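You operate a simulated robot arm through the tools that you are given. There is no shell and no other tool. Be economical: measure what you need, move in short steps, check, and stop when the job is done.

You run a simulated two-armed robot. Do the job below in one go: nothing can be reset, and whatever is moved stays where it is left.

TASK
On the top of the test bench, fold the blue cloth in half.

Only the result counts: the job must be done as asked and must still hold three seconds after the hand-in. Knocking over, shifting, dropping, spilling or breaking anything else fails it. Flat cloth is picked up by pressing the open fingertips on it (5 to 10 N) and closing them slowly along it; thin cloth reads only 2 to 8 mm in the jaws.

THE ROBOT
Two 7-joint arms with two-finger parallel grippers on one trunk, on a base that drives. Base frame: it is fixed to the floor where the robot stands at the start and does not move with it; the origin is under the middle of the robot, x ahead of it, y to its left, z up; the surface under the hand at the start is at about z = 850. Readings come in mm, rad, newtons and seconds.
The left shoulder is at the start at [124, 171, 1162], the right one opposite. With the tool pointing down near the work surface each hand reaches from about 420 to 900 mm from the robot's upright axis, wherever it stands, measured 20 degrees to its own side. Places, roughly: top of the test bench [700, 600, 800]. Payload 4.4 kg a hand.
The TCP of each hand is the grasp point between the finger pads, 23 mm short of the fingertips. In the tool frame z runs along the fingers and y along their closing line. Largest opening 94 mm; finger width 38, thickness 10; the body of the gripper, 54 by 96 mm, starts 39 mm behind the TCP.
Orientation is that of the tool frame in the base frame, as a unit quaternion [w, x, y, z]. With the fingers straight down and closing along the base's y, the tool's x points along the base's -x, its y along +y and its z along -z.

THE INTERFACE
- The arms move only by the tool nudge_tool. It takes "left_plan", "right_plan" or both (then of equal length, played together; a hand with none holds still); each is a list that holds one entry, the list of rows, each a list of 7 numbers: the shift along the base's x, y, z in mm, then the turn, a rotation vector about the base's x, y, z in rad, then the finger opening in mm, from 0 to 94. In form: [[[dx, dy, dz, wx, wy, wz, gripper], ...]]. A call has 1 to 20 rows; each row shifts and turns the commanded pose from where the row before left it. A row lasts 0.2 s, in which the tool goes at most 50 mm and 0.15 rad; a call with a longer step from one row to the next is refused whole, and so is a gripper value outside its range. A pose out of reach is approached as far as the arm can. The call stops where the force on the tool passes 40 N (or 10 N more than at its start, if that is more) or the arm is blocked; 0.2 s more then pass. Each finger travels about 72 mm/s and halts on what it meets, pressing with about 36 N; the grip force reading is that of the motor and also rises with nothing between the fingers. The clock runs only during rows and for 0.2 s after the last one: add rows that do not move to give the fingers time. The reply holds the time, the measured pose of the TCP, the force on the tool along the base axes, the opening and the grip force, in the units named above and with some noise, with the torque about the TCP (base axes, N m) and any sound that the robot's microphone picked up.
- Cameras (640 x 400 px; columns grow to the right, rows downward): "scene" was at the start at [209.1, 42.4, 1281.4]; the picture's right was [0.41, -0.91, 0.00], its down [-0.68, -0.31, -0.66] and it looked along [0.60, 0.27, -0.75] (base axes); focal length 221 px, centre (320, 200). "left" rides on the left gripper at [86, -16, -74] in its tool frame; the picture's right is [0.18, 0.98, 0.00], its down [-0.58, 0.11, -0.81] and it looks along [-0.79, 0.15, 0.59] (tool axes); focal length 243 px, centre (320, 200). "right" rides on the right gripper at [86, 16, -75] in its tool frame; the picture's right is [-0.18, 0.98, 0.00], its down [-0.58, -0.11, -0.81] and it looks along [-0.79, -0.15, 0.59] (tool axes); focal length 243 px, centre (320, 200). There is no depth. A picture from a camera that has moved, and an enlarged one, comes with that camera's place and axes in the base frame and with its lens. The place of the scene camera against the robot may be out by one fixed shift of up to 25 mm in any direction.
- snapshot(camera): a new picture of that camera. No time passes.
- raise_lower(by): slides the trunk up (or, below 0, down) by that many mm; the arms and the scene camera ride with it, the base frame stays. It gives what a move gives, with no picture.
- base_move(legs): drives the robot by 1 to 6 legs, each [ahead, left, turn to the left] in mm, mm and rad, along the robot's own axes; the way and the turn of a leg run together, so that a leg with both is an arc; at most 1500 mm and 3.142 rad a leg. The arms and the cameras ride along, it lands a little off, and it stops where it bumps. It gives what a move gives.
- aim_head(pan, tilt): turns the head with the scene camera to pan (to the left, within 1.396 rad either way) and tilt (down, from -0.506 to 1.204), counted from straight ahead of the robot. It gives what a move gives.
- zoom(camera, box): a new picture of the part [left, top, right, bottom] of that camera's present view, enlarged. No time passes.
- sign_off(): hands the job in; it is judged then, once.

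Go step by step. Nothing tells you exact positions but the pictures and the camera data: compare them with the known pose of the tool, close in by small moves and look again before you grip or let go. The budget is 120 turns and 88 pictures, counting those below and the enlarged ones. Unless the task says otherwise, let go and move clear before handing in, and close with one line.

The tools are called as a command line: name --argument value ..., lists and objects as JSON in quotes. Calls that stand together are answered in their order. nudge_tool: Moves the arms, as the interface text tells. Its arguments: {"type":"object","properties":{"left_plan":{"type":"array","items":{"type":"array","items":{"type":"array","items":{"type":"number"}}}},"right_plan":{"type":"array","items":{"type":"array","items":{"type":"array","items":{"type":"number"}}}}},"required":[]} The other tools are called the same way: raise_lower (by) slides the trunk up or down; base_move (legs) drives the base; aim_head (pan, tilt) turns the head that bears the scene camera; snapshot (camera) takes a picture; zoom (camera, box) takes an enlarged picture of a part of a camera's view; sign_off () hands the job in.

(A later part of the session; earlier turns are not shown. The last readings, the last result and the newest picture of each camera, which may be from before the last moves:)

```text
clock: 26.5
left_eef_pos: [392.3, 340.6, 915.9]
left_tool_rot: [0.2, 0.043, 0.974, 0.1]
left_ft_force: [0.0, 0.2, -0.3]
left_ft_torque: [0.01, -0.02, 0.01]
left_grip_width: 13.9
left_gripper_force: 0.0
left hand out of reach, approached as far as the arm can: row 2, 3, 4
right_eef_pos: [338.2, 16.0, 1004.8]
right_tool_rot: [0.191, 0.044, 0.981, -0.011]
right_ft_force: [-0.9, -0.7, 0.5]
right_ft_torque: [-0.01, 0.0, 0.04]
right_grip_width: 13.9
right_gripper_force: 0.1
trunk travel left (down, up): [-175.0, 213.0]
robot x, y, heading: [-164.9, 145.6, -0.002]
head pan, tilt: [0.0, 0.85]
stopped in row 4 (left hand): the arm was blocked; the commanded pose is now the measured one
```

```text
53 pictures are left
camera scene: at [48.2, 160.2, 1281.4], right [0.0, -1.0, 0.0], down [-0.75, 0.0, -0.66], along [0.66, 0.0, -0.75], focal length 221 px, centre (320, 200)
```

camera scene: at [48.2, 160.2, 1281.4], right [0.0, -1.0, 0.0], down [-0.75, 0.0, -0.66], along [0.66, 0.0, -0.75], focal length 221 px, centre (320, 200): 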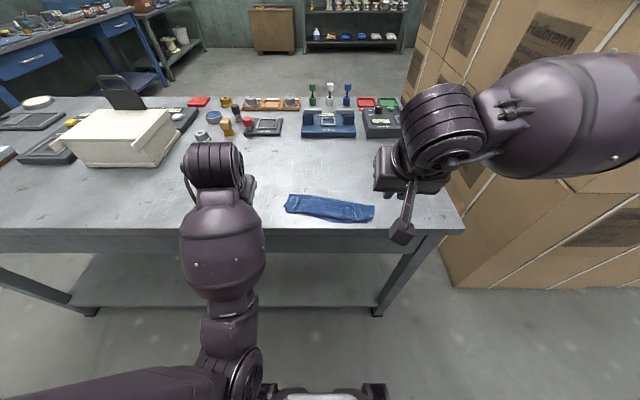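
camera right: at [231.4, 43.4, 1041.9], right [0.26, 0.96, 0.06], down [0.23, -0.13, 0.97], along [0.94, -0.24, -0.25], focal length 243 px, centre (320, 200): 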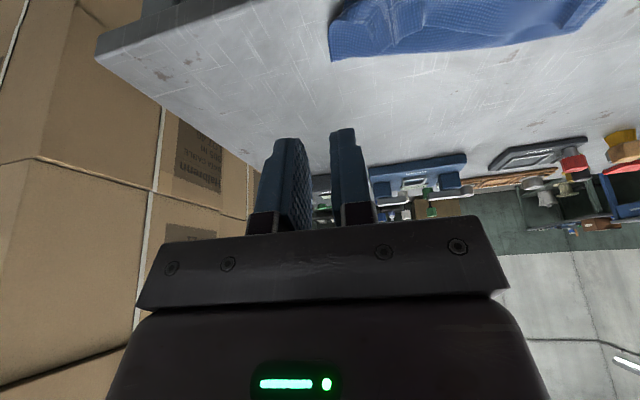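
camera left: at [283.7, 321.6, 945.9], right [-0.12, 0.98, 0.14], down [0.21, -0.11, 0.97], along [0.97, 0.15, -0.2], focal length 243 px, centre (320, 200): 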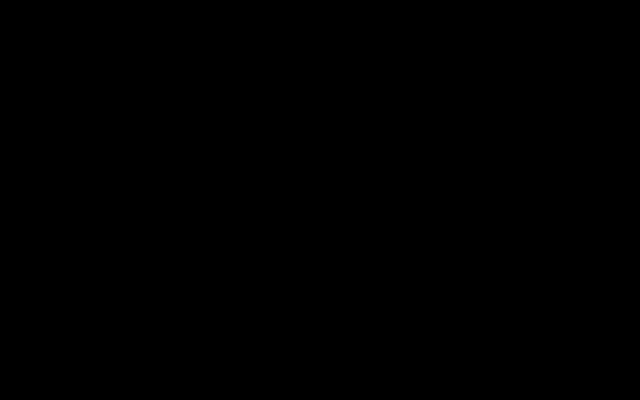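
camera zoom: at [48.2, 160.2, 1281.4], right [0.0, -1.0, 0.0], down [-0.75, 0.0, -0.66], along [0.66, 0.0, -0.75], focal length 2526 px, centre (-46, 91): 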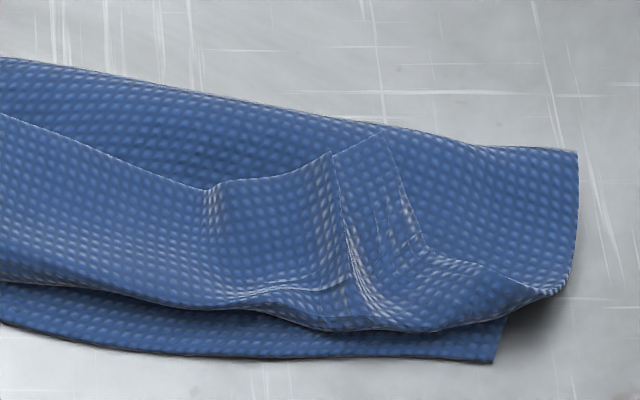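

The far edge strip has folded back on top of the flap, so this isn't a clean half yet. The fingers must turn further over during the fold. First I'll free the left arm and raise both hands.

nudge_tool --left_plan '[[[15, 5, 15, 0, 0, 0, 14], [15, 5, 20, 0, 0, 0, 14], [20, 0, 25, 0, 0, 0, 14], [20, 0, 25, 0, 0, 0, 14], [20, 0, 25, 0, 0, 0, 14], [0, 0, 0, 0, 0, 0, 14]]]' --right_plan '[[[10, 0, 10, 0.01, 0.1, 0, 14], [10, 0, 10, 0.01, 0.1, 0, 14], [10, 0, 10, 0.01, 0.1, 0, 14], [10, 0, 10, 0, 0.08, 0, 14], [10, 0, 0, 0, 0, 0, 14], [0, 0, 0, 0, 0, 0, 14]]]'

snapshot --camera "scene"

```text
clock: 27.3
left_eef_pos: [440.6, 402.7, 975.3]
left_tool_rot: [0.207, 0.037, 0.96, 0.185]
left_ft_force: [-0.3, -0.1, 0.4]
left_ft_torque: [0.04, -0.03, -0.03]
left_grip_width: 13.9
left_gripper_force: 0.0
right_eef_pos: [364.4, 17.4, 1031.5]
right_tool_rot: [0.059, 0.047, 0.997, -0.005]
right_ft_force: [-0.1, -0.1, 0.2]
right_ft_torque: [0.02, -0.01, 0.0]
right_grip_width: 13.8
right_gripper_force: 0.1
trunk travel left (down, up): [-175.0, 213.0]
robot x, y, heading: [-167.8, 151.5, 0.003]
head pan, tilt: [0.0, 0.85]
stopped in row 3 (left hand): the arm was blocked; the commanded pose is now the measured one
```

```text
52 pictures are left
camera scene: at [48.5, 160.1, 1281.3], right [0.0, -1.0, 0.0], down [-0.75, 0.0, -0.66], along [0.66, 0.0, -0.75], focal length 221 px, centre (320, 200)
```

scene: 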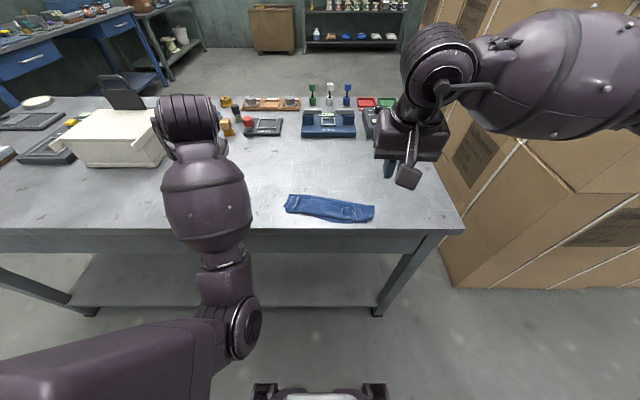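

The left wrist seems twisted near a joint limit. I'll turn it gently back to upright while raising it.

nudge_tool --left_plan '[[[0, 0, 10, -0.09, 0.105, 0, 14], [0, 0, 10, -0.09, 0.105, 0, 14], [0, 0, 10, -0.09, 0.105, 0, 14], [0, 0, 10, -0.085, 0.105, 0, 14], [0, 0, 0, 0, 0, 0, 14]]]'

```text
clock: 27.8
left_eef_pos: [459.1, 403.1, 1047.2]
left_tool_rot: [0.207, 0.09, 0.939, 0.261]
left_ft_force: [0.5, -0.1, -0.1]
left_ft_torque: [-0.02, 0.01, 0.0]
left_grip_width: 13.7
left_gripper_force: 0.1
left hand out of reach, approached as far as the arm can: row 2
right_eef_pos: [362.3, 17.5, 1032.1]
right_tool_rot: [0.059, 0.046, 0.997, -0.005]
right_ft_force: [0.0, 0.7, -0.2]
right_ft_torque: [-0.02, -0.02, 0.01]
right_grip_width: 14.1
right_gripper_force: 0.2
trunk travel left (down, up): [-175.0, 213.0]
robot x, y, heading: [-167.2, 151.3, 0.002]
head pan, tilt: [0.0, 0.85]
stopped in row 2 (left hand): the arm was blocked; the commanded pose is now the measured one
```

The left arm is still near a limit. I'll move it forward with pure translation to unfold the elbow.

nudge_tool --left_plan '[[[25, 0, 0, 0, 0, 0, 14], [25, 0, 0, 0, 0, 0, 14], [25, 0, 0, 0, 0, 0, 14], [0, 0, 0, 0, 0, 0, 14]]]'

snapshot --camera "scene"

```text
clock: 28.8
left_eef_pos: [535.6, 400.9, 1048.7]
left_tool_rot: [0.208, 0.089, 0.938, 0.261]
left_ft_force: [0.8, -0.2, 0.0]
left_ft_torque: [0.01, 0.02, -0.01]
left_grip_width: 13.7
left_gripper_force: 0.1
right_eef_pos: [364.0, 17.1, 1031.3]
right_tool_rot: [0.058, 0.046, 0.997, -0.005]
right_ft_force: [-0.7, -0.6, 0.3]
right_ft_torque: [-0.03, -0.01, 0.01]
right_grip_width: 13.9
right_gripper_force: 0.1
trunk travel left (down, up): [-175.0, 213.0]
robot x, y, heading: [-168.5, 150.6, 0.005]
head pan, tilt: [0.0, 0.85]
```

```text
51 pictures are left
camera scene: at [48.4, 160.5, 1281.4], right [0.0, -1.0, 0.0], down [-0.75, 0.0, -0.66], along [0.66, 0.0, -0.75], focal length 221 px, centre (320, 200)
```

scene: 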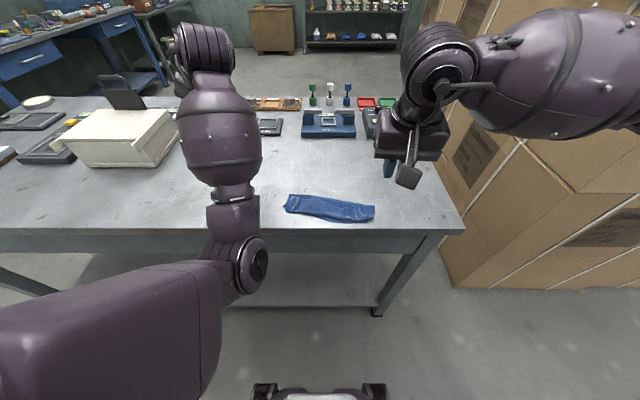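

nudge_tool --left_plan '[[[5, 0, 0, -0.1, 0.09, 0.018, 14], [5, 0, 0, -0.1, 0.09, 0.018, 14], [5, 0, 0, -0.1, 0.09, 0.018, 14], [5, 0, 0, -0.1, 0.09, 0.018, 14], [5, 0, 0, -0.1, 0.09, 0.018, 14], [0, 0, 0, 0, 0, 0, 14]]]'

snapshot --camera "scene"

```text
clock: 29.4
left_eef_pos: [547.4, 310.0, 1109.6]
left_tool_rot: [0.187, 0.18, 0.925, 0.278]
left_ft_force: [-1.0, -0.3, 0.2]
left_ft_torque: [-0.05, 0.0, -0.04]
left_grip_width: 13.9
left_gripper_force: 0.2
right_eef_pos: [363.0, 16.5, 1033.1]
right_tool_rot: [0.06, 0.045, 0.997, -0.004]
right_ft_force: [-0.8, 0.4, 0.0]
right_ft_torque: [-0.03, -0.03, 0.04]
right_grip_width: 13.9
right_gripper_force: 0.0
trunk travel left (down, up): [-175.0, 213.0]
robot x, y, heading: [-167.7, 150.8, 0.004]
head pan, tilt: [0.0, 0.85]
stopped in row 3 (left hand): the arm was blocked; the commanded pose is now the measured one
```

```text
50 pictures are left
camera scene: at [47.0, 160.4, 1282.0], right [0.0, -1.0, 0.0], down [-0.75, 0.0, -0.66], along [0.66, 0.0, -0.75], focal length 221 px, centre (320, 200)
```

scene: 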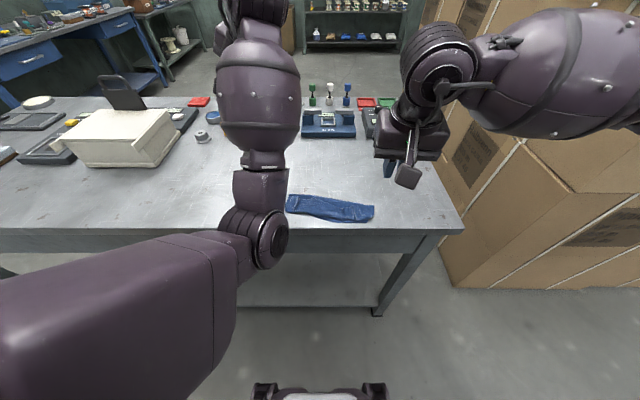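

A left wrist joint is still at its limit. I'll extend the arm forward and up, clear of everything, then try again in small turns.

nudge_tool --left_plan '[[[30, 10, 5, 0, 0, 0, 14], [30, 10, 5, 0, 0, 0, 14], [30, 10, 0, 0, 0, 0, 14], [30, 10, 0, 0, 0, 0, 14], [0, 0, 0, 0.05, 0, 0, 14], [0, 0, 0, 0, 0.05, 0, 14], [0, 0, 0, 0, 0, 0, 14]]]'

```text
clock: 31.0
left_eef_pos: [669.1, 349.8, 1119.5]
left_tool_rot: [0.158, 0.193, 0.922, 0.295]
left_ft_force: [-0.1, -0.2, -0.5]
left_ft_torque: [-0.03, 0.01, -0.02]
left_grip_width: 14.1
left_gripper_force: 0.1
right_eef_pos: [363.3, 17.0, 1031.8]
right_tool_rot: [0.058, 0.045, 0.997, -0.004]
right_ft_force: [-0.2, 0.4, -0.1]
right_ft_torque: [-0.01, 0.01, -0.04]
right_grip_width: 14.3
right_gripper_force: 0.1
trunk travel left (down, up): [-175.0, 213.0]
robot x, y, heading: [-166.3, 148.0, 0.001]
head pan, tilt: [0.0, 0.85]
```

nudge_tool --left_plan '[[[0, 0, 0, 0, 0, 0.1, 14], [0, 0, 0, 0, 0, 0.1, 14], [0, 0, 0, 0, 0.1, 0, 14], [0, 0, 0, 0, 0.1, 0, 14], [0, 0, 0, -0.05, 0, 0, 14], [0, 0, 0, -0.08, 0, 0, 14], [0, 0, 0, -0.08, 0, 0, 14], [0, 0, 0, 0, 0, 0, 14]]]'

snapshot --camera "scene"

```text
clock: 32.8
left_eef_pos: [668.9, 350.1, 1116.8]
left_tool_rot: [0.047, 0.126, 0.971, 0.198]
left_ft_force: [-0.9, 0.2, 0.0]
left_ft_torque: [0.01, -0.02, 0.01]
left_grip_width: 14.1
left_gripper_force: 0.1
right_eef_pos: [364.5, 18.8, 1030.5]
right_tool_rot: [0.059, 0.045, 0.997, -0.006]
right_ft_force: [-0.3, 0.2, -0.3]
right_ft_torque: [0.01, 0.0, -0.02]
right_grip_width: 14.1
right_gripper_force: 0.0
trunk travel left (down, up): [-175.0, 213.0]
robot x, y, heading: [-167.2, 148.5, -0.002]
head pan, tilt: [0.0, 0.85]
```

```text
49 pictures are left
camera scene: at [48.8, 161.1, 1281.3], right [0.0, -1.0, 0.0], down [-0.75, 0.0, -0.66], along [0.66, 0.0, -0.75], focal length 221 px, centre (320, 200)
```

scene: 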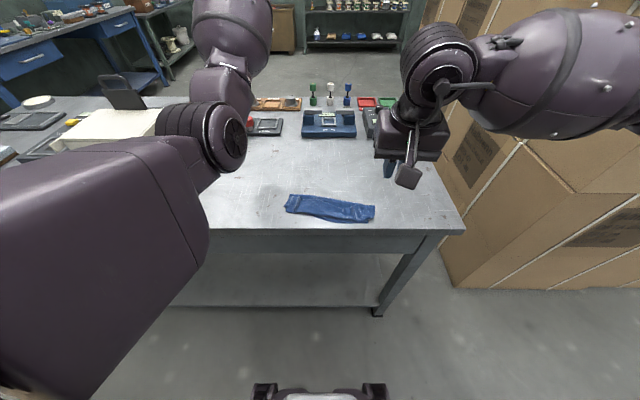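

Turning works out here. I'll finish bringing the left hand upright.

nudge_tool --left_plan '[[[0, 0, 0, -0.1, 0, 0.03, 14], [0, 0, 0, -0.1, 0.02, 0.03, 14], [0, 0, 0, -0.1, 0.02, 0.03, 14], [0, 0, 0, -0.09, 0.02, 0.03, 14], [0, 0, 0, 0, 0.02, 0.03, 14], [0, 0, 0, 0, 0, 0, 14]]]'

```text
clock: 34.2
left_eef_pos: [668.5, 350.8, 1117.6]
left_tool_rot: [0.019, 0.045, 0.999, 0.003]
left_ft_force: [0.1, 1.1, 0.1]
left_ft_torque: [-0.01, 0.0, 0.01]
left_grip_width: 13.9
left_gripper_force: 0.0
right_eef_pos: [364.3, 18.1, 1031.0]
right_tool_rot: [0.058, 0.046, 0.997, -0.004]
right_ft_force: [-0.6, 0.2, -0.3]
right_ft_torque: [0.01, -0.02, -0.01]
right_grip_width: 14.2
right_gripper_force: 0.1
trunk travel left (down, up): [-175.0, 213.0]
robot x, y, heading: [-170.0, 151.4, 0.002]
head pan, tilt: [0.0, 0.85]
```

The left hand is upright again. I'll back the base off another 90 mm to give the arms more room, then bring the left hand back and check the arm's shape.

base_move --legs '[[-90, 0, 0]]'

nudge_tool --left_plan '[[[-15, -5, -10, 0, 0, 0, 14], [-20, -10, -20, 0, 0, 0, 14], [-20, -20, -20, 0, 0, 0, 14], [-20, -20, -20, 0, 0, 0, 14], [-20, -20, -20, 0, 0, 0, 14], [0, 0, 0, 0, 0, 0, 14]]]'

snapshot --camera "scene"

```text
clock: 35.3
left_eef_pos: [577.6, 350.6, 1117.2]
left_tool_rot: [0.019, 0.044, 0.999, 0.004]
left_ft_force: [0.3, 0.1, -0.4]
left_ft_torque: [0.0, -0.02, 0.0]
left_grip_width: 13.9
left_gripper_force: 0.2
right_eef_pos: [273.7, 18.9, 1031.5]
right_tool_rot: [0.058, 0.044, 0.997, -0.004]
right_ft_force: [-0.9, 0.0, -0.2]
right_ft_torque: [0.01, -0.02, 0.03]
right_grip_width: 13.9
right_gripper_force: 0.0
trunk travel left (down, up): [-175.0, 213.0]
robot x, y, heading: [-259.7, 153.1, 0.005]
head pan, tilt: [0.0, 0.85]
```

```text
clock: 36.3
left_eef_pos: [520.8, 422.2, 1088.1]
left_tool_rot: [0.047, -0.048, 0.998, 0.018]
left_ft_force: [-0.8, 0.6, -0.3]
left_ft_torque: [-0.02, -0.02, 0.0]
left_grip_width: 14.0
left_gripper_force: 0.0
right_eef_pos: [273.7, 19.2, 1031.7]
right_tool_rot: [0.058, 0.043, 0.997, -0.005]
right_ft_force: [-0.1, 0.5, -0.9]
right_ft_torque: [-0.03, 0.0, -0.01]
right_grip_width: 13.9
right_gripper_force: 0.0
trunk travel left (down, up): [-175.0, 213.0]
robot x, y, heading: [-261.7, 153.5, 0.007]
head pan, tilt: [0.0, 0.85]
stopped in row 4 (left hand): the arm was blocked; the commanded pose is now the measured one
```

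```text
48 pictures are left
camera scene: at [-41.4, 161.9, 1281.3], right [0.01, -1.0, 0.0], down [-0.75, 0.0, -0.66], along [0.66, 0.0, -0.75], focal length 221 px, centre (320, 200)
```

scene: 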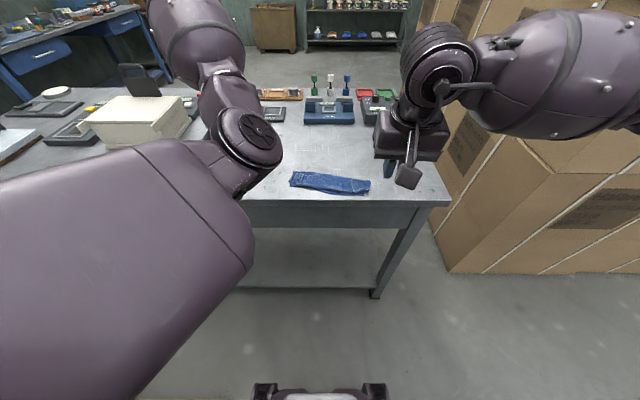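

The left elbow has swung inward. I'll try carrying the hand back out to the left, towards its starting place relative to the robot, so that the elbow can come out again.

nudge_tool --left_plan '[[[-10, 15, 0, 0, 0, 0, 14], [-10, 20, 0, 0, 0, 0, 14], [-15, 20, 0, 0, 0, 0, 14], [-20, 20, 0, 0, 0, 0, 14], [-20, 20, 0, 0, 0, 0, 14], [-20, 20, 0, 0, 0, 0, 14], [-20, 10, 0, 0, 0, 0, 14], [0, 0, 0, 0, 0, 0, 14]]]'

snapshot --camera "scene"

```text
clock: 38.1
left_eef_pos: [403.5, 547.4, 1087.6]
left_tool_rot: [0.045, -0.047, 0.998, 0.017]
left_ft_force: [0.2, 0.6, -1.0]
left_ft_torque: [0.04, -0.03, 0.01]
left_grip_width: 14.0
left_gripper_force: 0.1
right_eef_pos: [274.9, 18.9, 1031.2]
right_tool_rot: [0.059, 0.044, 0.997, -0.004]
right_ft_force: [0.6, 0.2, -0.1]
right_ft_torque: [0.01, -0.01, -0.02]
right_grip_width: 13.8
right_gripper_force: 0.1
trunk travel left (down, up): [-175.0, 213.0]
robot x, y, heading: [-256.3, 151.6, 0.008]
head pan, tilt: [0.0, 0.85]
```

```text
47 pictures are left
camera scene: at [-41.5, 161.4, 1281.3], right [0.0, -1.0, 0.0], down [-0.75, 0.0, -0.66], along [0.66, 0.0, -0.75], focal length 221 px, centre (320, 200)
```

scene: 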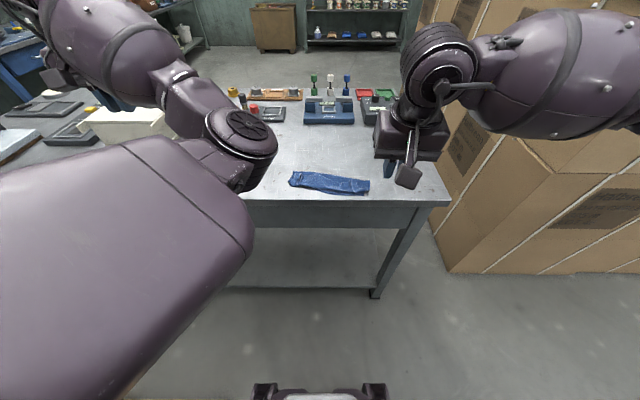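

nudge_tool --left_plan '[[[-27, -5, 0, 0, 0, 0, 14], [-27, -5, 0, 0, 0, 0, 14], [-27, -9, 0, 0, 0, 0, 14], [-27, -9, 0, 0, 0, 0, 14], [-27, -9, -7, 0, 0, 0, 14], [-27, -9, -7, 0, 0, 0, 14], [-27, -9, -7, 0, 0, 0, 14], [-27, -9, -7, 0, 0, 0, 14], [0, 0, 0, 0, 0, 0, 14]]]'

snapshot --camera "scene"

```text
clock: 39.1
left_eef_pos: [274.5, 588.9, 1106.7]
left_tool_rot: [0.058, -0.127, 0.989, 0.047]
left_ft_force: [0.2, 0.5, 0.4]
left_ft_torque: [-0.02, 0.03, 0.02]
left_grip_width: 14.0
left_gripper_force: 0.0
right_eef_pos: [273.5, 19.9, 1032.2]
right_tool_rot: [0.057, 0.044, 0.997, -0.005]
right_ft_force: [0.4, 0.1, -0.6]
right_ft_torque: [0.02, -0.03, 0.01]
right_grip_width: 14.2
right_gripper_force: 0.1
trunk travel left (down, up): [-175.0, 213.0]
robot x, y, heading: [-258.7, 149.8, 0.007]
head pan, tilt: [0.0, 0.85]
stopped in row 5 (left hand): the arm was blocked; the commanded pose is now the measured one
```

```text
46 pictures are left
camera scene: at [-41.8, 162.0, 1281.4], right [0.01, -1.0, 0.0], down [-0.75, 0.0, -0.66], along [0.66, 0.0, -0.75], focal length 221 px, centre (320, 200)
```

scene: 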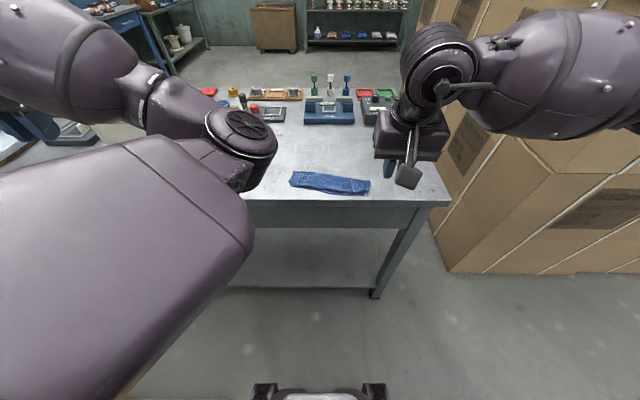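

The left elbow is pinned inside with the wrist near its limit. I'll go to a roomy spot and turn the hand further the same way, so that the whole arm swivels the elbow back out.

nudge_tool --left_plan '[[[20, -5, 5, 0, 0, 0, 14], [25, -10, 5, 0, 0, 0, 14], [25, -10, 5, 0, 0, 0, 14], [25, -10, 5, 0, 0, 0, 14], [0, 0, 0, 0.09, 0, -0.09, 14], [0, 0, 0, 0.09, 0, -0.09, 14], [0, 0, 0, 0.09, 0, -0.09, 14], [0, 0, 0, 0.09, 0, -0.09, 14], [0, 0, 0, 0.09, 0, -0.09, 14], [0, 0, 0, 0.09, 0, -0.09, 14], [0, 0, 0, 0, 0, 0, 14]]]'

snapshot --camera "scene"

```text
clock: 41.7
left_eef_pos: [351.8, 597.8, 1113.4]
left_tool_rot: [0.087, 0.109, 0.954, 0.264]
left_ft_force: [-0.4, 0.9, 0.2]
left_ft_torque: [-0.01, 0.0, -0.02]
left_grip_width: 14.1
left_gripper_force: 0.0
right_eef_pos: [274.1, 19.6, 1032.0]
right_tool_rot: [0.058, 0.044, 0.997, -0.005]
right_ft_force: [0.2, -0.3, -0.4]
right_ft_torque: [0.02, 0.0, 0.04]
right_grip_width: 13.9
right_gripper_force: 0.1
trunk travel left (down, up): [-175.0, 213.0]
robot x, y, heading: [-254.0, 149.0, 0.003]
head pan, tilt: [0.0, 0.85]
stopped in row 11 (left hand): the arm was blocked; the commanded pose is now the measured one
```

```text
45 pictures are left
camera scene: at [-41.7, 162.0, 1281.4], right [0.01, -1.0, 0.0], down [-0.75, 0.0, -0.66], along [0.66, 0.0, -0.75], focal length 221 px, centre (320, 200)
```

scene: 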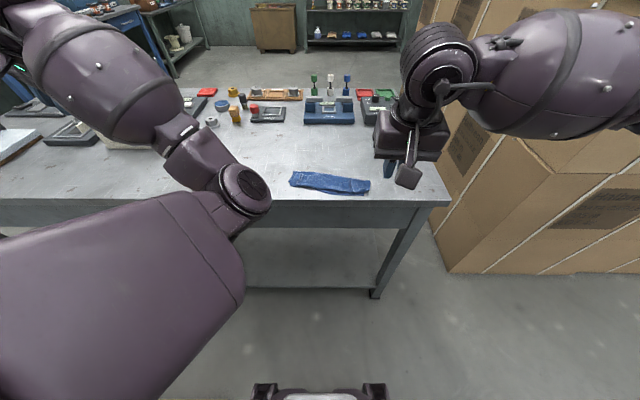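

That moves the elbow the right way. I'll go on.

nudge_tool --left_plan '[[[0, 0, 0, 0.09, 0, -0.09, 14], [0, 0, 0, 0.09, 0, -0.09, 14], [0, 0, 0, 0.09, 0, -0.09, 14], [0, 0, 0, 0.09, 0, -0.09, 14], [0, 0, 0, 0.09, 0, -0.09, 14], [0, 0, 0, 0.09, 0, -0.09, 14], [0, 0, 0, 0.09, 0, -0.09, 14], [0, 0, 0, 0, 0, 0, 14]]]'

snapshot --camera "scene"

```text
clock: 42.7
left_eef_pos: [323.3, 650.0, 1097.3]
left_tool_rot: [0.109, 0.208, 0.903, 0.359]
left_ft_force: [-0.1, 0.5, 0.0]
left_ft_torque: [0.0, 0.03, 0.03]
left_grip_width: 14.0
left_gripper_force: 0.0
right_eef_pos: [273.6, 18.0, 1032.1]
right_tool_rot: [0.058, 0.044, 0.997, -0.005]
right_ft_force: [0.1, 0.2, 0.7]
right_ft_torque: [0.0, -0.01, 0.0]
right_grip_width: 13.8
right_gripper_force: 0.0
trunk travel left (down, up): [-175.0, 213.0]
robot x, y, heading: [-258.0, 151.3, 0.004]
head pan, tilt: [0.0, 0.85]
stopped in row 4 (left hand): the arm was blocked; the commanded pose is now the measured one
```

```text
44 pictures are left
camera scene: at [-41.7, 162.0, 1281.4], right [0.01, -1.0, 0.0], down [-0.75, 0.0, -0.66], along [0.66, 0.0, -0.75], focal length 221 px, centre (320, 200)
```

scene: 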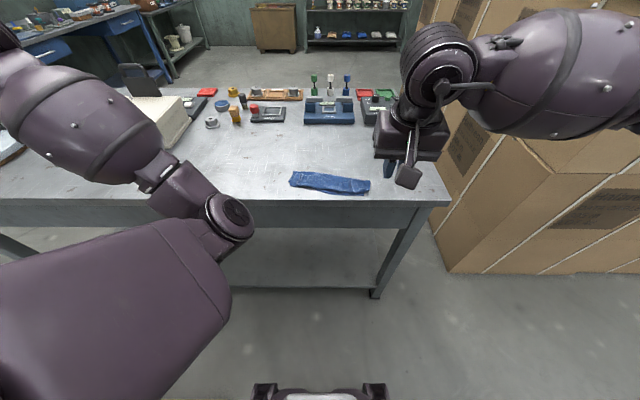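

nudge_tool --left_plan '[[[0, 0, 0, 0.09, 0, -0.09, 14], [0, 0, 0, 0.09, 0, -0.09, 14], [0, 0, 0, 0.09, 0, -0.09, 14], [0, 0, 0, 0.09, 0, -0.09, 14], [0, 0, 0, 0.09, 0, -0.09, 14], [0, 0, 0, 0.09, 0, -0.09, 14], [0, 0, 0, 0, 0, 0, 14]]]'

nudge_tool --left_plan '[[[0, 0, 0, 0.09, 0, -0.09, 14], [0, 0, 0, 0.09, 0, -0.09, 14], [0, 0, 0, 0.09, 0, -0.09, 14], [0, 0, 0, 0.09, 0, -0.09, 14], [0, 0, 0, 0.09, 0, -0.09, 14], [0, 0, 0, 0.09, 0, -0.09, 14], [0, 0, 0, 0, 0, 0, 14]]]'

snapshot --camera "scene"

```text
clock: 43.6
left_eef_pos: [276.9, 708.2, 1069.2]
left_tool_rot: [0.115, 0.251, 0.868, 0.413]
left_ft_force: [0.2, 0.4, -0.1]
left_ft_torque: [0.02, -0.01, -0.01]
left_grip_width: 14.2
left_gripper_force: 0.1
right_eef_pos: [274.0, 20.2, 1032.9]
right_tool_rot: [0.058, 0.044, 0.997, -0.004]
right_ft_force: [-0.6, -0.4, -0.1]
right_ft_torque: [0.02, 0.01, -0.02]
right_grip_width: 14.0
right_gripper_force: 0.0
trunk travel left (down, up): [-175.0, 213.0]
robot x, y, heading: [-260.1, 145.5, 0.009]
head pan, tilt: [0.0, 0.85]
stopped in row 4 (left hand): the arm was blocked; the commanded pose is now the measured one
```

```text
clock: 45.2
left_eef_pos: [277.4, 703.8, 1066.1]
left_tool_rot: [0.148, 0.496, 0.63, 0.579]
left_ft_force: [0.2, -0.8, -0.2]
left_ft_torque: [0.02, -0.02, 0.01]
left_grip_width: 14.0
left_gripper_force: 0.1
right_eef_pos: [275.4, 19.7, 1030.2]
right_tool_rot: [0.059, 0.045, 0.997, -0.004]
right_ft_force: [-0.4, -0.6, 0.2]
right_ft_torque: [0.02, -0.01, -0.04]
right_grip_width: 14.0
right_gripper_force: 0.0
trunk travel left (down, up): [-175.0, 213.0]
robot x, y, heading: [-255.1, 151.2, 0.006]
head pan, tilt: [0.0, 0.85]
```

```text
43 pictures are left
camera scene: at [-41.4, 160.9, 1281.3], right [0.0, -1.0, 0.0], down [-0.75, 0.0, -0.66], along [0.66, 0.0, -0.75], focal length 221 px, centre (320, 200)
```

scene: 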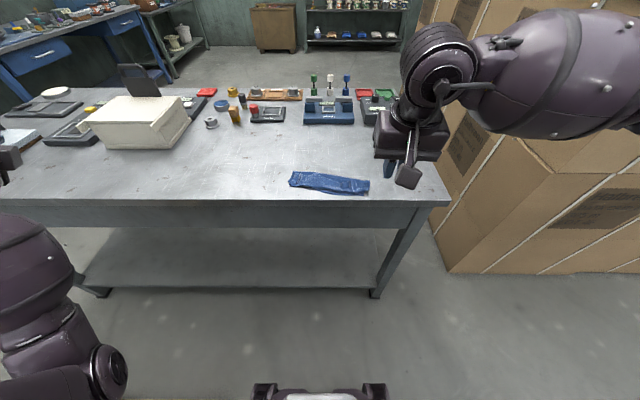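

The elbow is out again. I'll turn the hand back to upright while moving it forward and inward.

nudge_tool --left_plan '[[[5, 0, 0, -0.106, 0.032, 0.086, 14], [5, 0, 0, -0.106, 0.032, 0.086, 14], [5, 0, 0, -0.106, 0.032, 0.086, 14], [5, 0, 0, -0.106, 0.032, 0.086, 14], [5, 0, 0, -0.106, 0.032, 0.086, 14], [5, 0, 0, -0.106, 0.032, 0.086, 14], [0, 0, 0, 0, 0, 0, 14]]]'

nudge_tool --left_plan '[[[5, 0, 0, -0.106, 0.032, 0.086, 14], [5, 0, 0, -0.106, 0.032, 0.086, 14], [5, 0, 0, -0.106, 0.032, 0.086, 14], [5, 0, 0, -0.106, 0.032, 0.086, 14], [5, 0, 0, -0.106, 0.032, 0.086, 14], [5, 0, 0, -0.106, 0.032, 0.086, 14], [0, 0, 0, 0, 0, 0, 14]]]'

snapshot --camera "scene"

```text
clock: 46.8
left_eef_pos: [306.7, 707.7, 1065.0]
left_tool_rot: [0.083, 0.302, 0.893, 0.324]
left_ft_force: [0.0, 1.0, 0.7]
left_ft_torque: [-0.04, -0.03, 0.01]
left_grip_width: 14.1
left_gripper_force: 0.0
right_eef_pos: [274.6, 20.6, 1031.5]
right_tool_rot: [0.059, 0.043, 0.997, -0.004]
right_ft_force: [0.1, 0.8, 0.5]
right_ft_torque: [0.0, 0.03, -0.03]
right_grip_width: 13.9
right_gripper_force: 0.0
trunk travel left (down, up): [-175.0, 213.0]
robot x, y, heading: [-261.0, 151.0, 0.008]
head pan, tilt: [0.0, 0.85]
```

```text
clock: 48.4
left_eef_pos: [337.1, 704.8, 1064.0]
left_tool_rot: [0.004, 0.057, 0.998, 0.013]
left_ft_force: [-0.5, -0.3, -0.5]
left_ft_torque: [0.04, -0.01, -0.02]
left_grip_width: 13.9
left_gripper_force: 0.0
right_eef_pos: [273.8, 18.9, 1032.3]
right_tool_rot: [0.058, 0.044, 0.997, -0.004]
right_ft_force: [0.0, -0.1, 0.9]
right_ft_torque: [0.03, -0.01, 0.01]
right_grip_width: 14.4
right_gripper_force: 0.0
trunk travel left (down, up): [-175.0, 213.0]
robot x, y, heading: [-255.3, 150.2, 0.004]
head pan, tilt: [0.0, 0.85]
```

```text
42 pictures are left
camera scene: at [-41.5, 161.3, 1281.3], right [0.0, -1.0, 0.0], down [-0.75, 0.0, -0.66], along [0.66, 0.0, -0.75], focal length 221 px, centre (320, 200)
```

scene: 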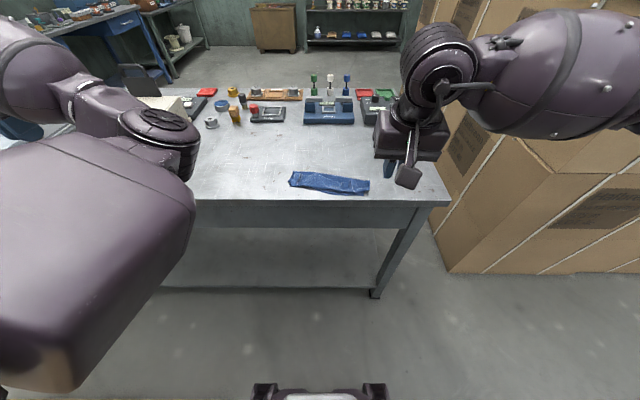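

Turning back swung the elbow inward again. I'll turn out once more, and this time tuck the hand close to the body, where only elbow-out is possible, before turning back.

nudge_tool --left_plan '[[[-5, 0, 0, 0.106, -0.032, -0.086, 14], [-5, 0, 0, 0.106, -0.032, -0.086, 14], [-5, 0, 0, 0.106, -0.032, -0.086, 14], [-5, 0, 0, 0.106, -0.032, -0.086, 14], [-5, 0, 0, 0.106, -0.032, -0.086, 14], [-5, 0, 0, 0.106, -0.032, -0.086, 14], [-5, 0, 0, 0.106, -0.032, -0.086, 14], [-5, 0, 0, 0.106, -0.032, -0.086, 14], [-5, 0, 0, 0.106, -0.032, -0.086, 14], [-5, 0, 0, 0.106, -0.032, -0.086, 14], [-5, 0, 0, 0.106, -0.032, -0.086, 14], [-5, 0, 0, 0.106, -0.032, -0.086, 14], [0, 0, 0, 0, 0, 0, 14]]]'

nudge_tool --left_plan '[[[-20, -20, 0, 0, 0, 0, 14], [-20, -20, 0, 0, 0, 0, 14], [-20, -20, 0, 0, 0, 0, 14], [-20, -20, 0, 0, 0, 0, 14], [-20, -20, 0, 0, 0, 0, 14], [0, -20, 0, 0, 0, 0, 14], [0, -20, 0, 0, 0, 0, 14], [0, 0, 0, 0, 0, 0, 14]]]'

snapshot --camera "scene"

```text
clock: 51.2
left_eef_pos: [277.6, 706.5, 1065.7]
left_tool_rot: [0.148, 0.496, 0.63, 0.579]
left_ft_force: [0.1, 0.3, 0.8]
left_ft_torque: [-0.03, 0.0, 0.03]
left_grip_width: 13.9
left_gripper_force: 0.1
right_eef_pos: [274.6, 18.2, 1031.3]
right_tool_rot: [0.058, 0.044, 0.997, -0.004]
right_ft_force: [0.0, -0.3, -1.0]
right_ft_torque: [0.05, 0.02, 0.03]
right_grip_width: 14.0
right_gripper_force: 0.0
trunk travel left (down, up): [-175.0, 213.0]
robot x, y, heading: [-258.7, 145.7, 0.01]
head pan, tilt: [0.0, 0.85]
```

```text
clock: 53.0
left_eef_pos: [215.8, 649.0, 1078.6]
left_tool_rot: [0.138, 0.485, 0.63, 0.59]
left_ft_force: [0.1, 0.5, 0.5]
left_ft_torque: [-0.02, 0.0, 0.01]
left_grip_width: 13.8
left_gripper_force: 0.0
left hand out of reach, approached as far as the arm can: row 3, 4, 5, 6, 7
right_eef_pos: [274.8, 19.4, 1030.3]
right_tool_rot: [0.057, 0.044, 0.997, -0.005]
right_ft_force: [0.0, 1.1, 0.1]
right_ft_torque: [-0.05, 0.01, -0.02]
right_grip_width: 14.0
right_gripper_force: 0.0
trunk travel left (down, up): [-175.0, 213.0]
robot x, y, heading: [-257.5, 147.0, 0.004]
head pan, tilt: [0.0, 0.85]
```

```text
41 pictures are left
camera scene: at [-40.7, 161.6, 1280.9], right [0.0, -1.0, 0.0], down [-0.75, 0.0, -0.66], along [0.66, 0.0, -0.75], focal length 221 px, centre (320, 200)
```

scene: 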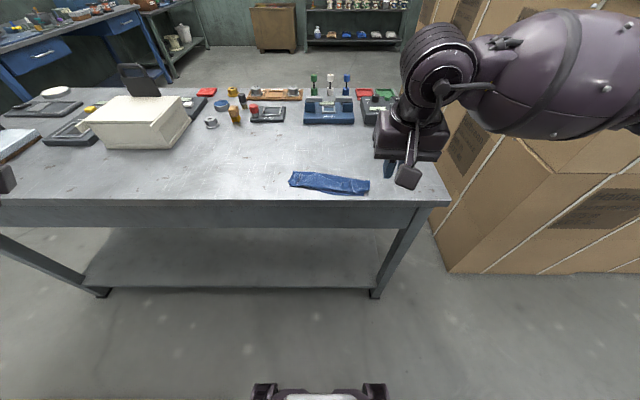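

The elbow is fully out of view on the left now. I'll turn the hand back to upright here.

nudge_tool --left_plan '[[[0, 0, 0, -0.106, 0.032, 0.086, 14], [0, 0, 0, -0.106, 0.032, 0.086, 14], [0, 0, 0, -0.106, 0.032, 0.086, 14], [0, 0, 0, -0.106, 0.032, 0.086, 14], [0, 0, 0, -0.106, 0.032, 0.086, 14], [0, 0, 0, -0.106, 0.032, 0.086, 14], [0, 0, 0, 0, 0, 0, 14]]]'

snapshot --camera "scene"

```text
clock: 54.6
left_eef_pos: [221.2, 631.1, 1070.4]
left_tool_rot: [0.084, 0.303, 0.892, 0.325]
left_ft_force: [-0.3, 0.0, 0.9]
left_ft_torque: [0.0, -0.01, -0.03]
left_grip_width: 13.9
left_gripper_force: 0.1
right_eef_pos: [273.8, 17.4, 1030.9]
right_tool_rot: [0.058, 0.045, 0.997, -0.005]
right_ft_force: [0.2, 1.1, -0.6]
right_ft_torque: [0.01, -0.02, 0.0]
right_grip_width: 14.1
right_gripper_force: 0.0
trunk travel left (down, up): [-175.0, 213.0]
robot x, y, heading: [-259.1, 149.5, 0.01]
head pan, tilt: [0.0, 0.85]
```

```text
40 pictures are left
camera scene: at [-41.8, 161.3, 1281.4], right [0.0, -1.0, 0.0], down [-0.75, 0.0, -0.66], along [0.66, 0.0, -0.75], focal length 221 px, centre (320, 200)
```

scene: 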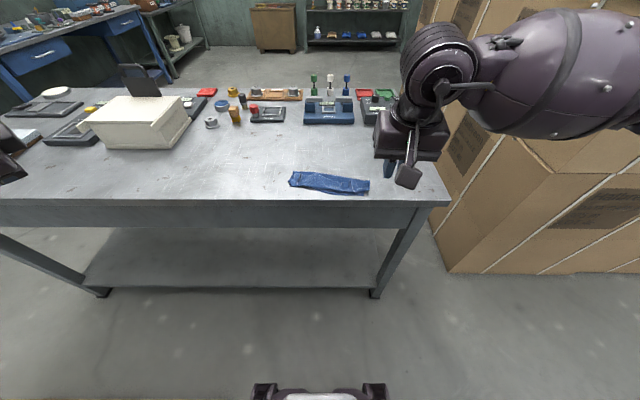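

Elbow still out. I'll finish turning the hand upright.

nudge_tool --left_plan '[[[0, 0, 0, -0.106, 0.032, 0.086, 14], [0, 0, 0, -0.106, 0.032, 0.086, 14], [0, 0, 0, -0.106, 0.032, 0.086, 14], [0, 0, 0, -0.106, 0.032, 0.086, 14], [0, 0, 0, -0.106, 0.032, 0.086, 14], [0, 0, 0, -0.106, 0.032, 0.086, 14], [0, 0, 0, 0, 0, 0, 14]]]'

snapshot --camera "scene"

```text
clock: 56.2
left_eef_pos: [220.5, 630.7, 1069.8]
left_tool_rot: [0.004, 0.056, 0.998, 0.013]
left_ft_force: [-0.5, -0.3, 0.6]
left_ft_torque: [-0.02, -0.01, -0.01]
left_grip_width: 13.9
left_gripper_force: 0.0
right_eef_pos: [275.5, 18.6, 1031.8]
right_tool_rot: [0.058, 0.045, 0.997, -0.005]
right_ft_force: [0.2, 0.4, -0.2]
right_ft_torque: [-0.01, 0.02, 0.0]
right_grip_width: 13.6
right_gripper_force: 0.0
trunk travel left (down, up): [-175.0, 213.0]
robot x, y, heading: [-261.9, 149.2, 0.008]
head pan, tilt: [0.0, 0.85]
```

```text
39 pictures are left
camera scene: at [-41.7, 161.2, 1281.4], right [0.0, -1.0, 0.0], down [-0.75, 0.0, -0.66], along [0.66, 0.0, -0.75], focal length 221 px, centre (320, 200)
```

scene: 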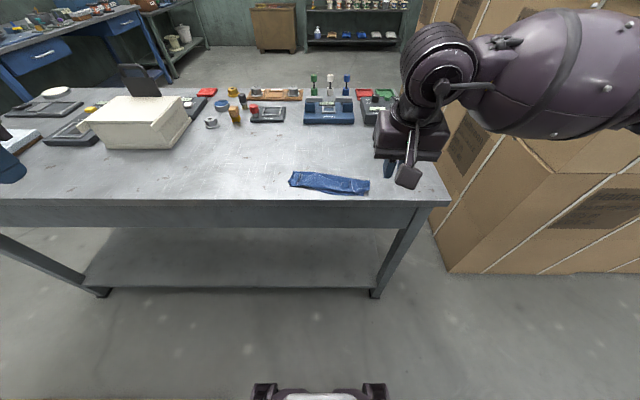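

Both arms are healthy again: the left is upright with its elbow out. I'll bring both hands over the two leftover ridges on the flipped-back far edge, with the fingers tilted back towards the robot so there's more turning room for the fold.

nudge_tool --left_plan '[[[17.5, -35.3, -5, 0.0047, 0.05, 0, 24], [17.5, -35.3, -5, 0.0047, 0.05, 0, 24], [17.5, -35.3, -10, 0.0047, 0.05, 0, 24], [17.5, -35.3, -10, 0.0047, 0.05, 0, 24], [17.5, -35.3, -10, 0.0047, 0.05, 0, 24], [17.5, -35.3, -10, 0.0047, 0.05, 0, 24], [17.5, -35.3, -10, 0.0047, 0.05, 0, 24], [17.5, -35.3, -15, 0.0047, 0.05, 0, 24], [17.5, -35.3, -15, 0.0047, 0.05, 0, 24], [17.5, -35.3, -15, 0.0047, 0.05, 0, 24], [17.5, -35.3, -15, 0.0047, 0.05, 0, 24], [17.5, -35.3, -15, 0.0047, 0.05, 0, 24], [0, 0, 0, 0, 0, 0, 24]]]' --right_plan '[[[11, 3.5, -8, 0.0056, 0.06, 0, 24], [11, 3.5, -8, 0.0056, 0.06, 0, 24], [11, 3.5, -8, 0.0056, 0.06, 0, 24], [11, 3.5, -8, 0.0056, 0.06, 0, 24], [11, 3.5, -8, 0.0056, 0.06, 0, 24], [11, 3.5, -8, 0.0056, 0.06, 0, 24], [11, 3.5, -8, 0.0056, 0.06, 0, 24], [11, 3.5, -8, 0.0056, 0.06, 0, 24], [11, 3.5, -8, 0.0056, 0.06, 0, 24], [11, 3.5, -8, 0.0056, 0.06, 0, 24], [11, 3.5, -8, 0.0056, 0.06, 0, 24], [11, 3.5, -8, 0.0056, 0.06, 0, 24], [0, 0, 0, 0, 0, 0, 24]]]'

snapshot --camera "left"

snapshot --camera "right"

snapshot --camera "scene"

```text
clock: 59.0
left_eef_pos: [431.6, 208.4, 934.7]
left_tool_rot: [-0.292, 0.059, 0.954, 0.025]
left_ft_force: [-0.3, 0.8, -0.3]
left_ft_torque: [0.0, -0.04, 0.03]
left_grip_width: 24.3
left_gripper_force: 0.0
right_eef_pos: [404.7, 61.2, 936.0]
right_tool_rot: [-0.298, 0.041, 0.954, 0.012]
right_ft_force: [0.5, 0.2, -0.5]
right_ft_torque: [-0.04, 0.0, -0.01]
right_grip_width: 24.0
right_gripper_force: 0.1
trunk travel left (down, up): [-175.0, 213.0]
robot x, y, heading: [-255.7, 151.6, 0.007]
head pan, tilt: [0.0, 0.85]
```

```text
38 pictures are left
camera left: at [400.1, 194.1, 1045.7], right [-0.03, 0.99, 0.12], down [0.94, -0.02, 0.34], along [0.34, 0.12, -0.93], focal length 243 px, centre (320, 200)
```

left: 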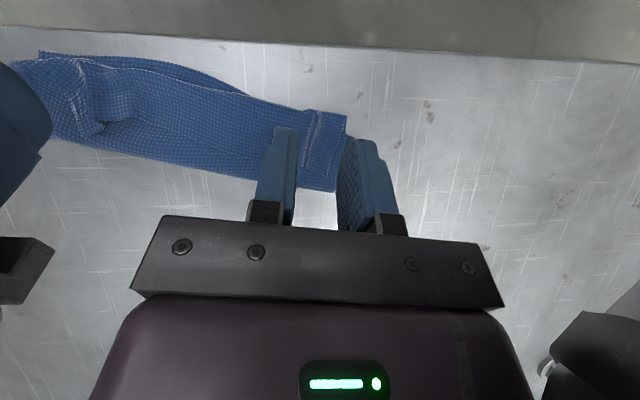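

```text
37 pictures are left
camera right: at [377.9, 80.3, 1047.8], right [0.24, 0.97, -0.11], down [0.92, -0.19, 0.33], along [0.3, -0.18, -0.94], focal length 243 px, centre (320, 200)
```

right: 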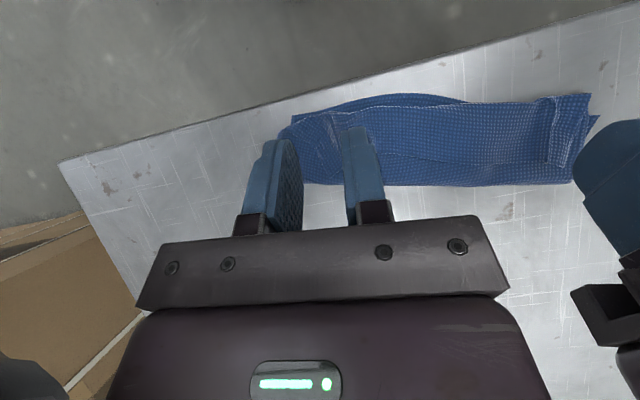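

```text
36 pictures are left
camera scene: at [-42.4, 161.8, 1281.7], right [0.01, -1.0, 0.0], down [-0.75, 0.0, -0.66], along [0.66, 0.0, -0.75], focal length 221 px, centre (320, 200)
```

scene: 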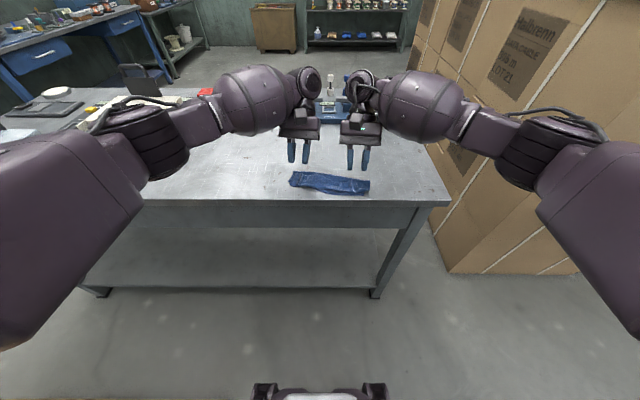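

Both arms look healthy. I'll enlarge the wrist views to place the ridges.

zoom --camera "left" --box '[200, 80, 392, 200]'

zoom --camera "left" --box '[0, 30, 224, 170]'

zoom --camera "right" --box '[256, 80, 416, 180]'

```text
3.33 times, centred on (296, 140) of left
camera zoom: at [400.1, 194.1, 1045.7], right [-0.03, 0.99, 0.12], down [0.94, -0.02, 0.34], along [0.34, 0.12, -0.93], focal length 809 px, centre (400, 400)
```

zoom: 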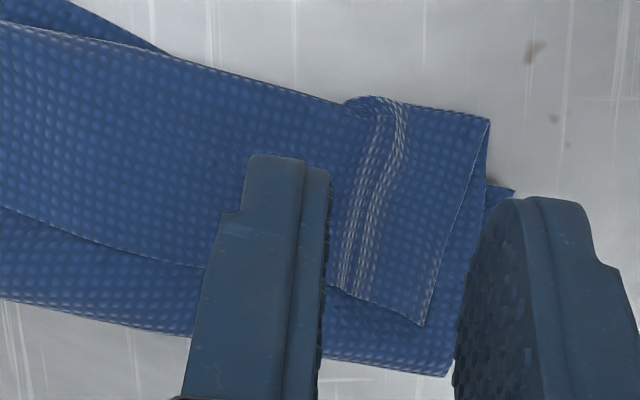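

```text
2.86 times, centred on (112, 100) of left
camera zoom: at [400.1, 194.1, 1045.7], right [-0.03, 0.99, 0.12], down [0.94, -0.02, 0.34], along [0.34, 0.12, -0.93], focal length 693 px, centre (914, 486)
```

zoom: 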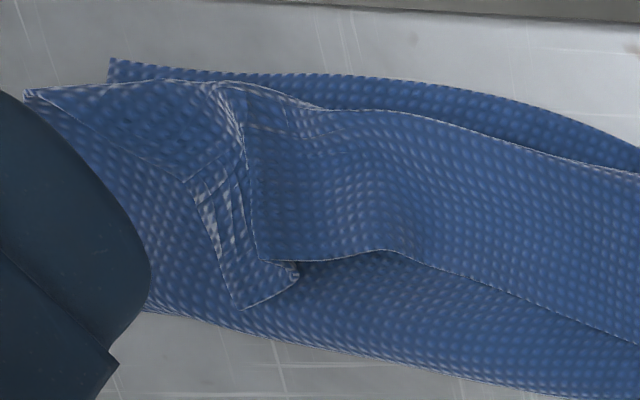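

```text
4.00 times, centred on (336, 130) of right
camera zoom: at [377.9, 80.3, 1047.8], right [0.24, 0.97, -0.11], down [0.92, -0.19, 0.33], along [0.3, -0.18, -0.94], focal length 970 px, centre (256, 480)
```

zoom: 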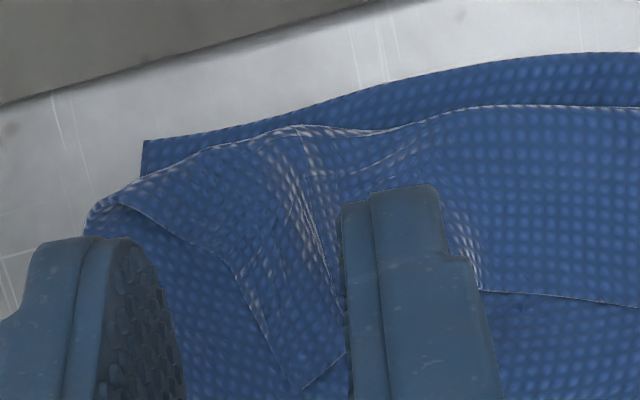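

The ridges sit right under the hands: left at y≈208 and right at y≈64, with corner B at [421,55]. I'll move the right hand slightly and descend gently.

nudge_tool --left_plan '[[[0, 0, -20, 0, 0, 0, 24], [0, 0, -20, 0, 0, 0, 24], [0, 0, -5, 0, 0, 0, 24], [0, 0, 0, 0, 0, 0, 24]]]' --right_plan '[[[3, 3, -20, 0, 0, 0, 24], [0, 0, -20, 0, 0, 0, 24], [0, 0, -6, 0, 0, 0, 24], [0, 0, 0, 0, 0, 0, 24]]]'

zoom --camera "left" --box '[200, 80, 392, 200]'

zoom --camera "right" --box '[224, 80, 416, 200]'

```text
clock: 60.0
left_eef_pos: [432.5, 206.6, 890.1]
left_tool_rot: [-0.291, 0.059, 0.954, 0.024]
left_ft_force: [0.2, 0.4, -0.2]
left_ft_torque: [0.02, -0.01, 0.01]
left_grip_width: 24.0
left_gripper_force: 0.1
right_eef_pos: [408.7, 64.2, 889.6]
right_tool_rot: [-0.298, 0.041, 0.954, 0.013]
right_ft_force: [0.2, -0.3, 0.4]
right_ft_torque: [0.0, 0.04, 0.0]
right_grip_width: 23.9
right_gripper_force: 0.0
trunk travel left (down, up): [-175.0, 213.0]
robot x, y, heading: [-252.9, 150.8, 0.004]
head pan, tilt: [0.0, 0.85]
```

```text
3.33 times, centred on (296, 140) of left
camera zoom: at [401.5, 192.8, 1000.0], right [-0.03, 0.99, 0.12], down [0.94, -0.02, 0.34], along [0.34, 0.12, -0.93], focal length 809 px, centre (400, 400)
```

zoom: 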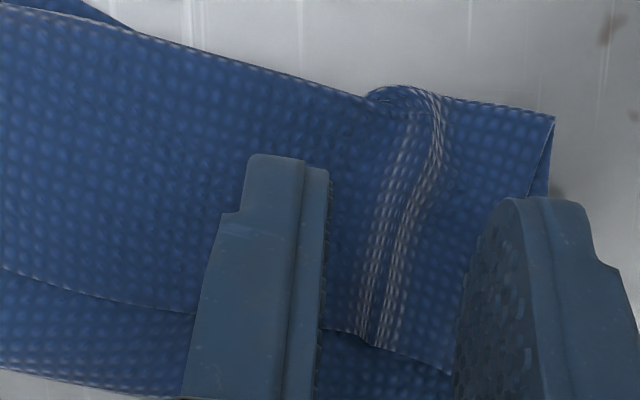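

```text
3.33 times, centred on (320, 140) of right
camera zoom: at [382.4, 82.8, 1001.2], right [0.24, 0.97, -0.11], down [0.92, -0.19, 0.33], along [0.3, -0.18, -0.94], focal length 809 px, centre (320, 400)
```

zoom: 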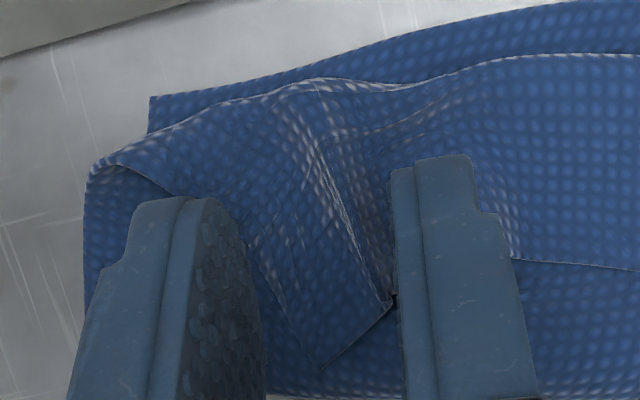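

Well placed. I'll shift the right hand 4 mm towards its ridge and lower both to contact.

nudge_tool --left_plan '[[[0, 0, -2, 0, 0, 0, 24], [0, 0, -2, 0, 0, 0, 24], [0, 0, 0, 0, 0, 0, 24]]]' --right_plan '[[[0, 4, -1, 0, 0, 0, 24], [0, 0, -2, 0, 0, 0, 24], [0, 0, 0, 0, 0, 0, 24]]]'

```text
clock: 60.8
left_eef_pos: [432.0, 208.0, 886.9]
left_tool_rot: [-0.292, 0.058, 0.954, 0.024]
left_ft_force: [0.2, -0.7, -0.1]
left_ft_torque: [-0.01, 0.01, 0.03]
left_grip_width: 24.1
left_gripper_force: 0.0
right_eef_pos: [409.7, 67.5, 887.8]
right_tool_rot: [-0.298, 0.041, 0.954, 0.012]
right_ft_force: [0.0, 0.5, 0.0]
right_ft_torque: [0.02, 0.03, 0.02]
right_grip_width: 24.2
right_gripper_force: 0.0
trunk travel left (down, up): [-175.0, 213.0]
robot x, y, heading: [-256.2, 151.3, 0.006]
head pan, tilt: [0.0, 0.85]
```

nudge_tool --left_plan '[[[0, 0, -2, 0, 0, 0, 24], [0, 0, -2, 0, 0, 0, 24], [0, 0, 0, 0, 0, 0, 24]]]' --right_plan '[[[0, 0, -2, 0, 0, 0, 24], [0, 0, -2, 0, 0, 0, 24], [0, 0, 0, 0, 0, 0, 24]]]'

```text
clock: 61.6
left_eef_pos: [430.4, 206.5, 882.2]
left_tool_rot: [-0.291, 0.06, 0.955, 0.025]
left_ft_force: [0.1, 0.5, 2.8]
left_ft_torque: [0.03, 0.01, -0.01]
left_grip_width: 24.0
left_gripper_force: 0.0
right_eef_pos: [410.9, 67.4, 882.9]
right_tool_rot: [-0.298, 0.042, 0.954, 0.013]
right_ft_force: [0.1, 0.2, -0.4]
right_ft_torque: [-0.01, 0.03, 0.0]
right_grip_width: 24.1
right_gripper_force: 0.0
trunk travel left (down, up): [-175.0, 213.0]
robot x, y, heading: [-256.4, 149.0, 0.006]
head pan, tilt: [0.0, 0.85]
```

nudge_tool --left_plan '[[[0, 0, -0.6, 0, 0, 0, 24], [0, 0, 0, 0, 0, 0, 24], [0, 0, 0, 0, 0, 0, 24]]]' --right_plan '[[[0, 0, -1.5, 0, 0, 0, 24], [0, 0, -1, 0, 0, 0, 24], [0, 0, 0, 0, 0, 0, 24]]]'

```text
clock: 62.4
left_eef_pos: [431.3, 207.4, 883.3]
left_tool_rot: [-0.291, 0.06, 0.955, 0.025]
left_ft_force: [0.4, -0.5, 1.9]
left_ft_torque: [0.02, -0.03, -0.01]
left_grip_width: 24.1
left_gripper_force: 0.1
right_eef_pos: [409.7, 67.8, 881.5]
right_tool_rot: [-0.297, 0.041, 0.954, 0.013]
right_ft_force: [2.5, -1.3, 10.8]
right_ft_torque: [-0.13, -0.1, 0.01]
right_grip_width: 24.4
right_gripper_force: 0.5
trunk travel left (down, up): [-175.0, 213.0]
robot x, y, heading: [-261.8, 153.8, 0.005]
head pan, tilt: [0.0, 0.85]
```

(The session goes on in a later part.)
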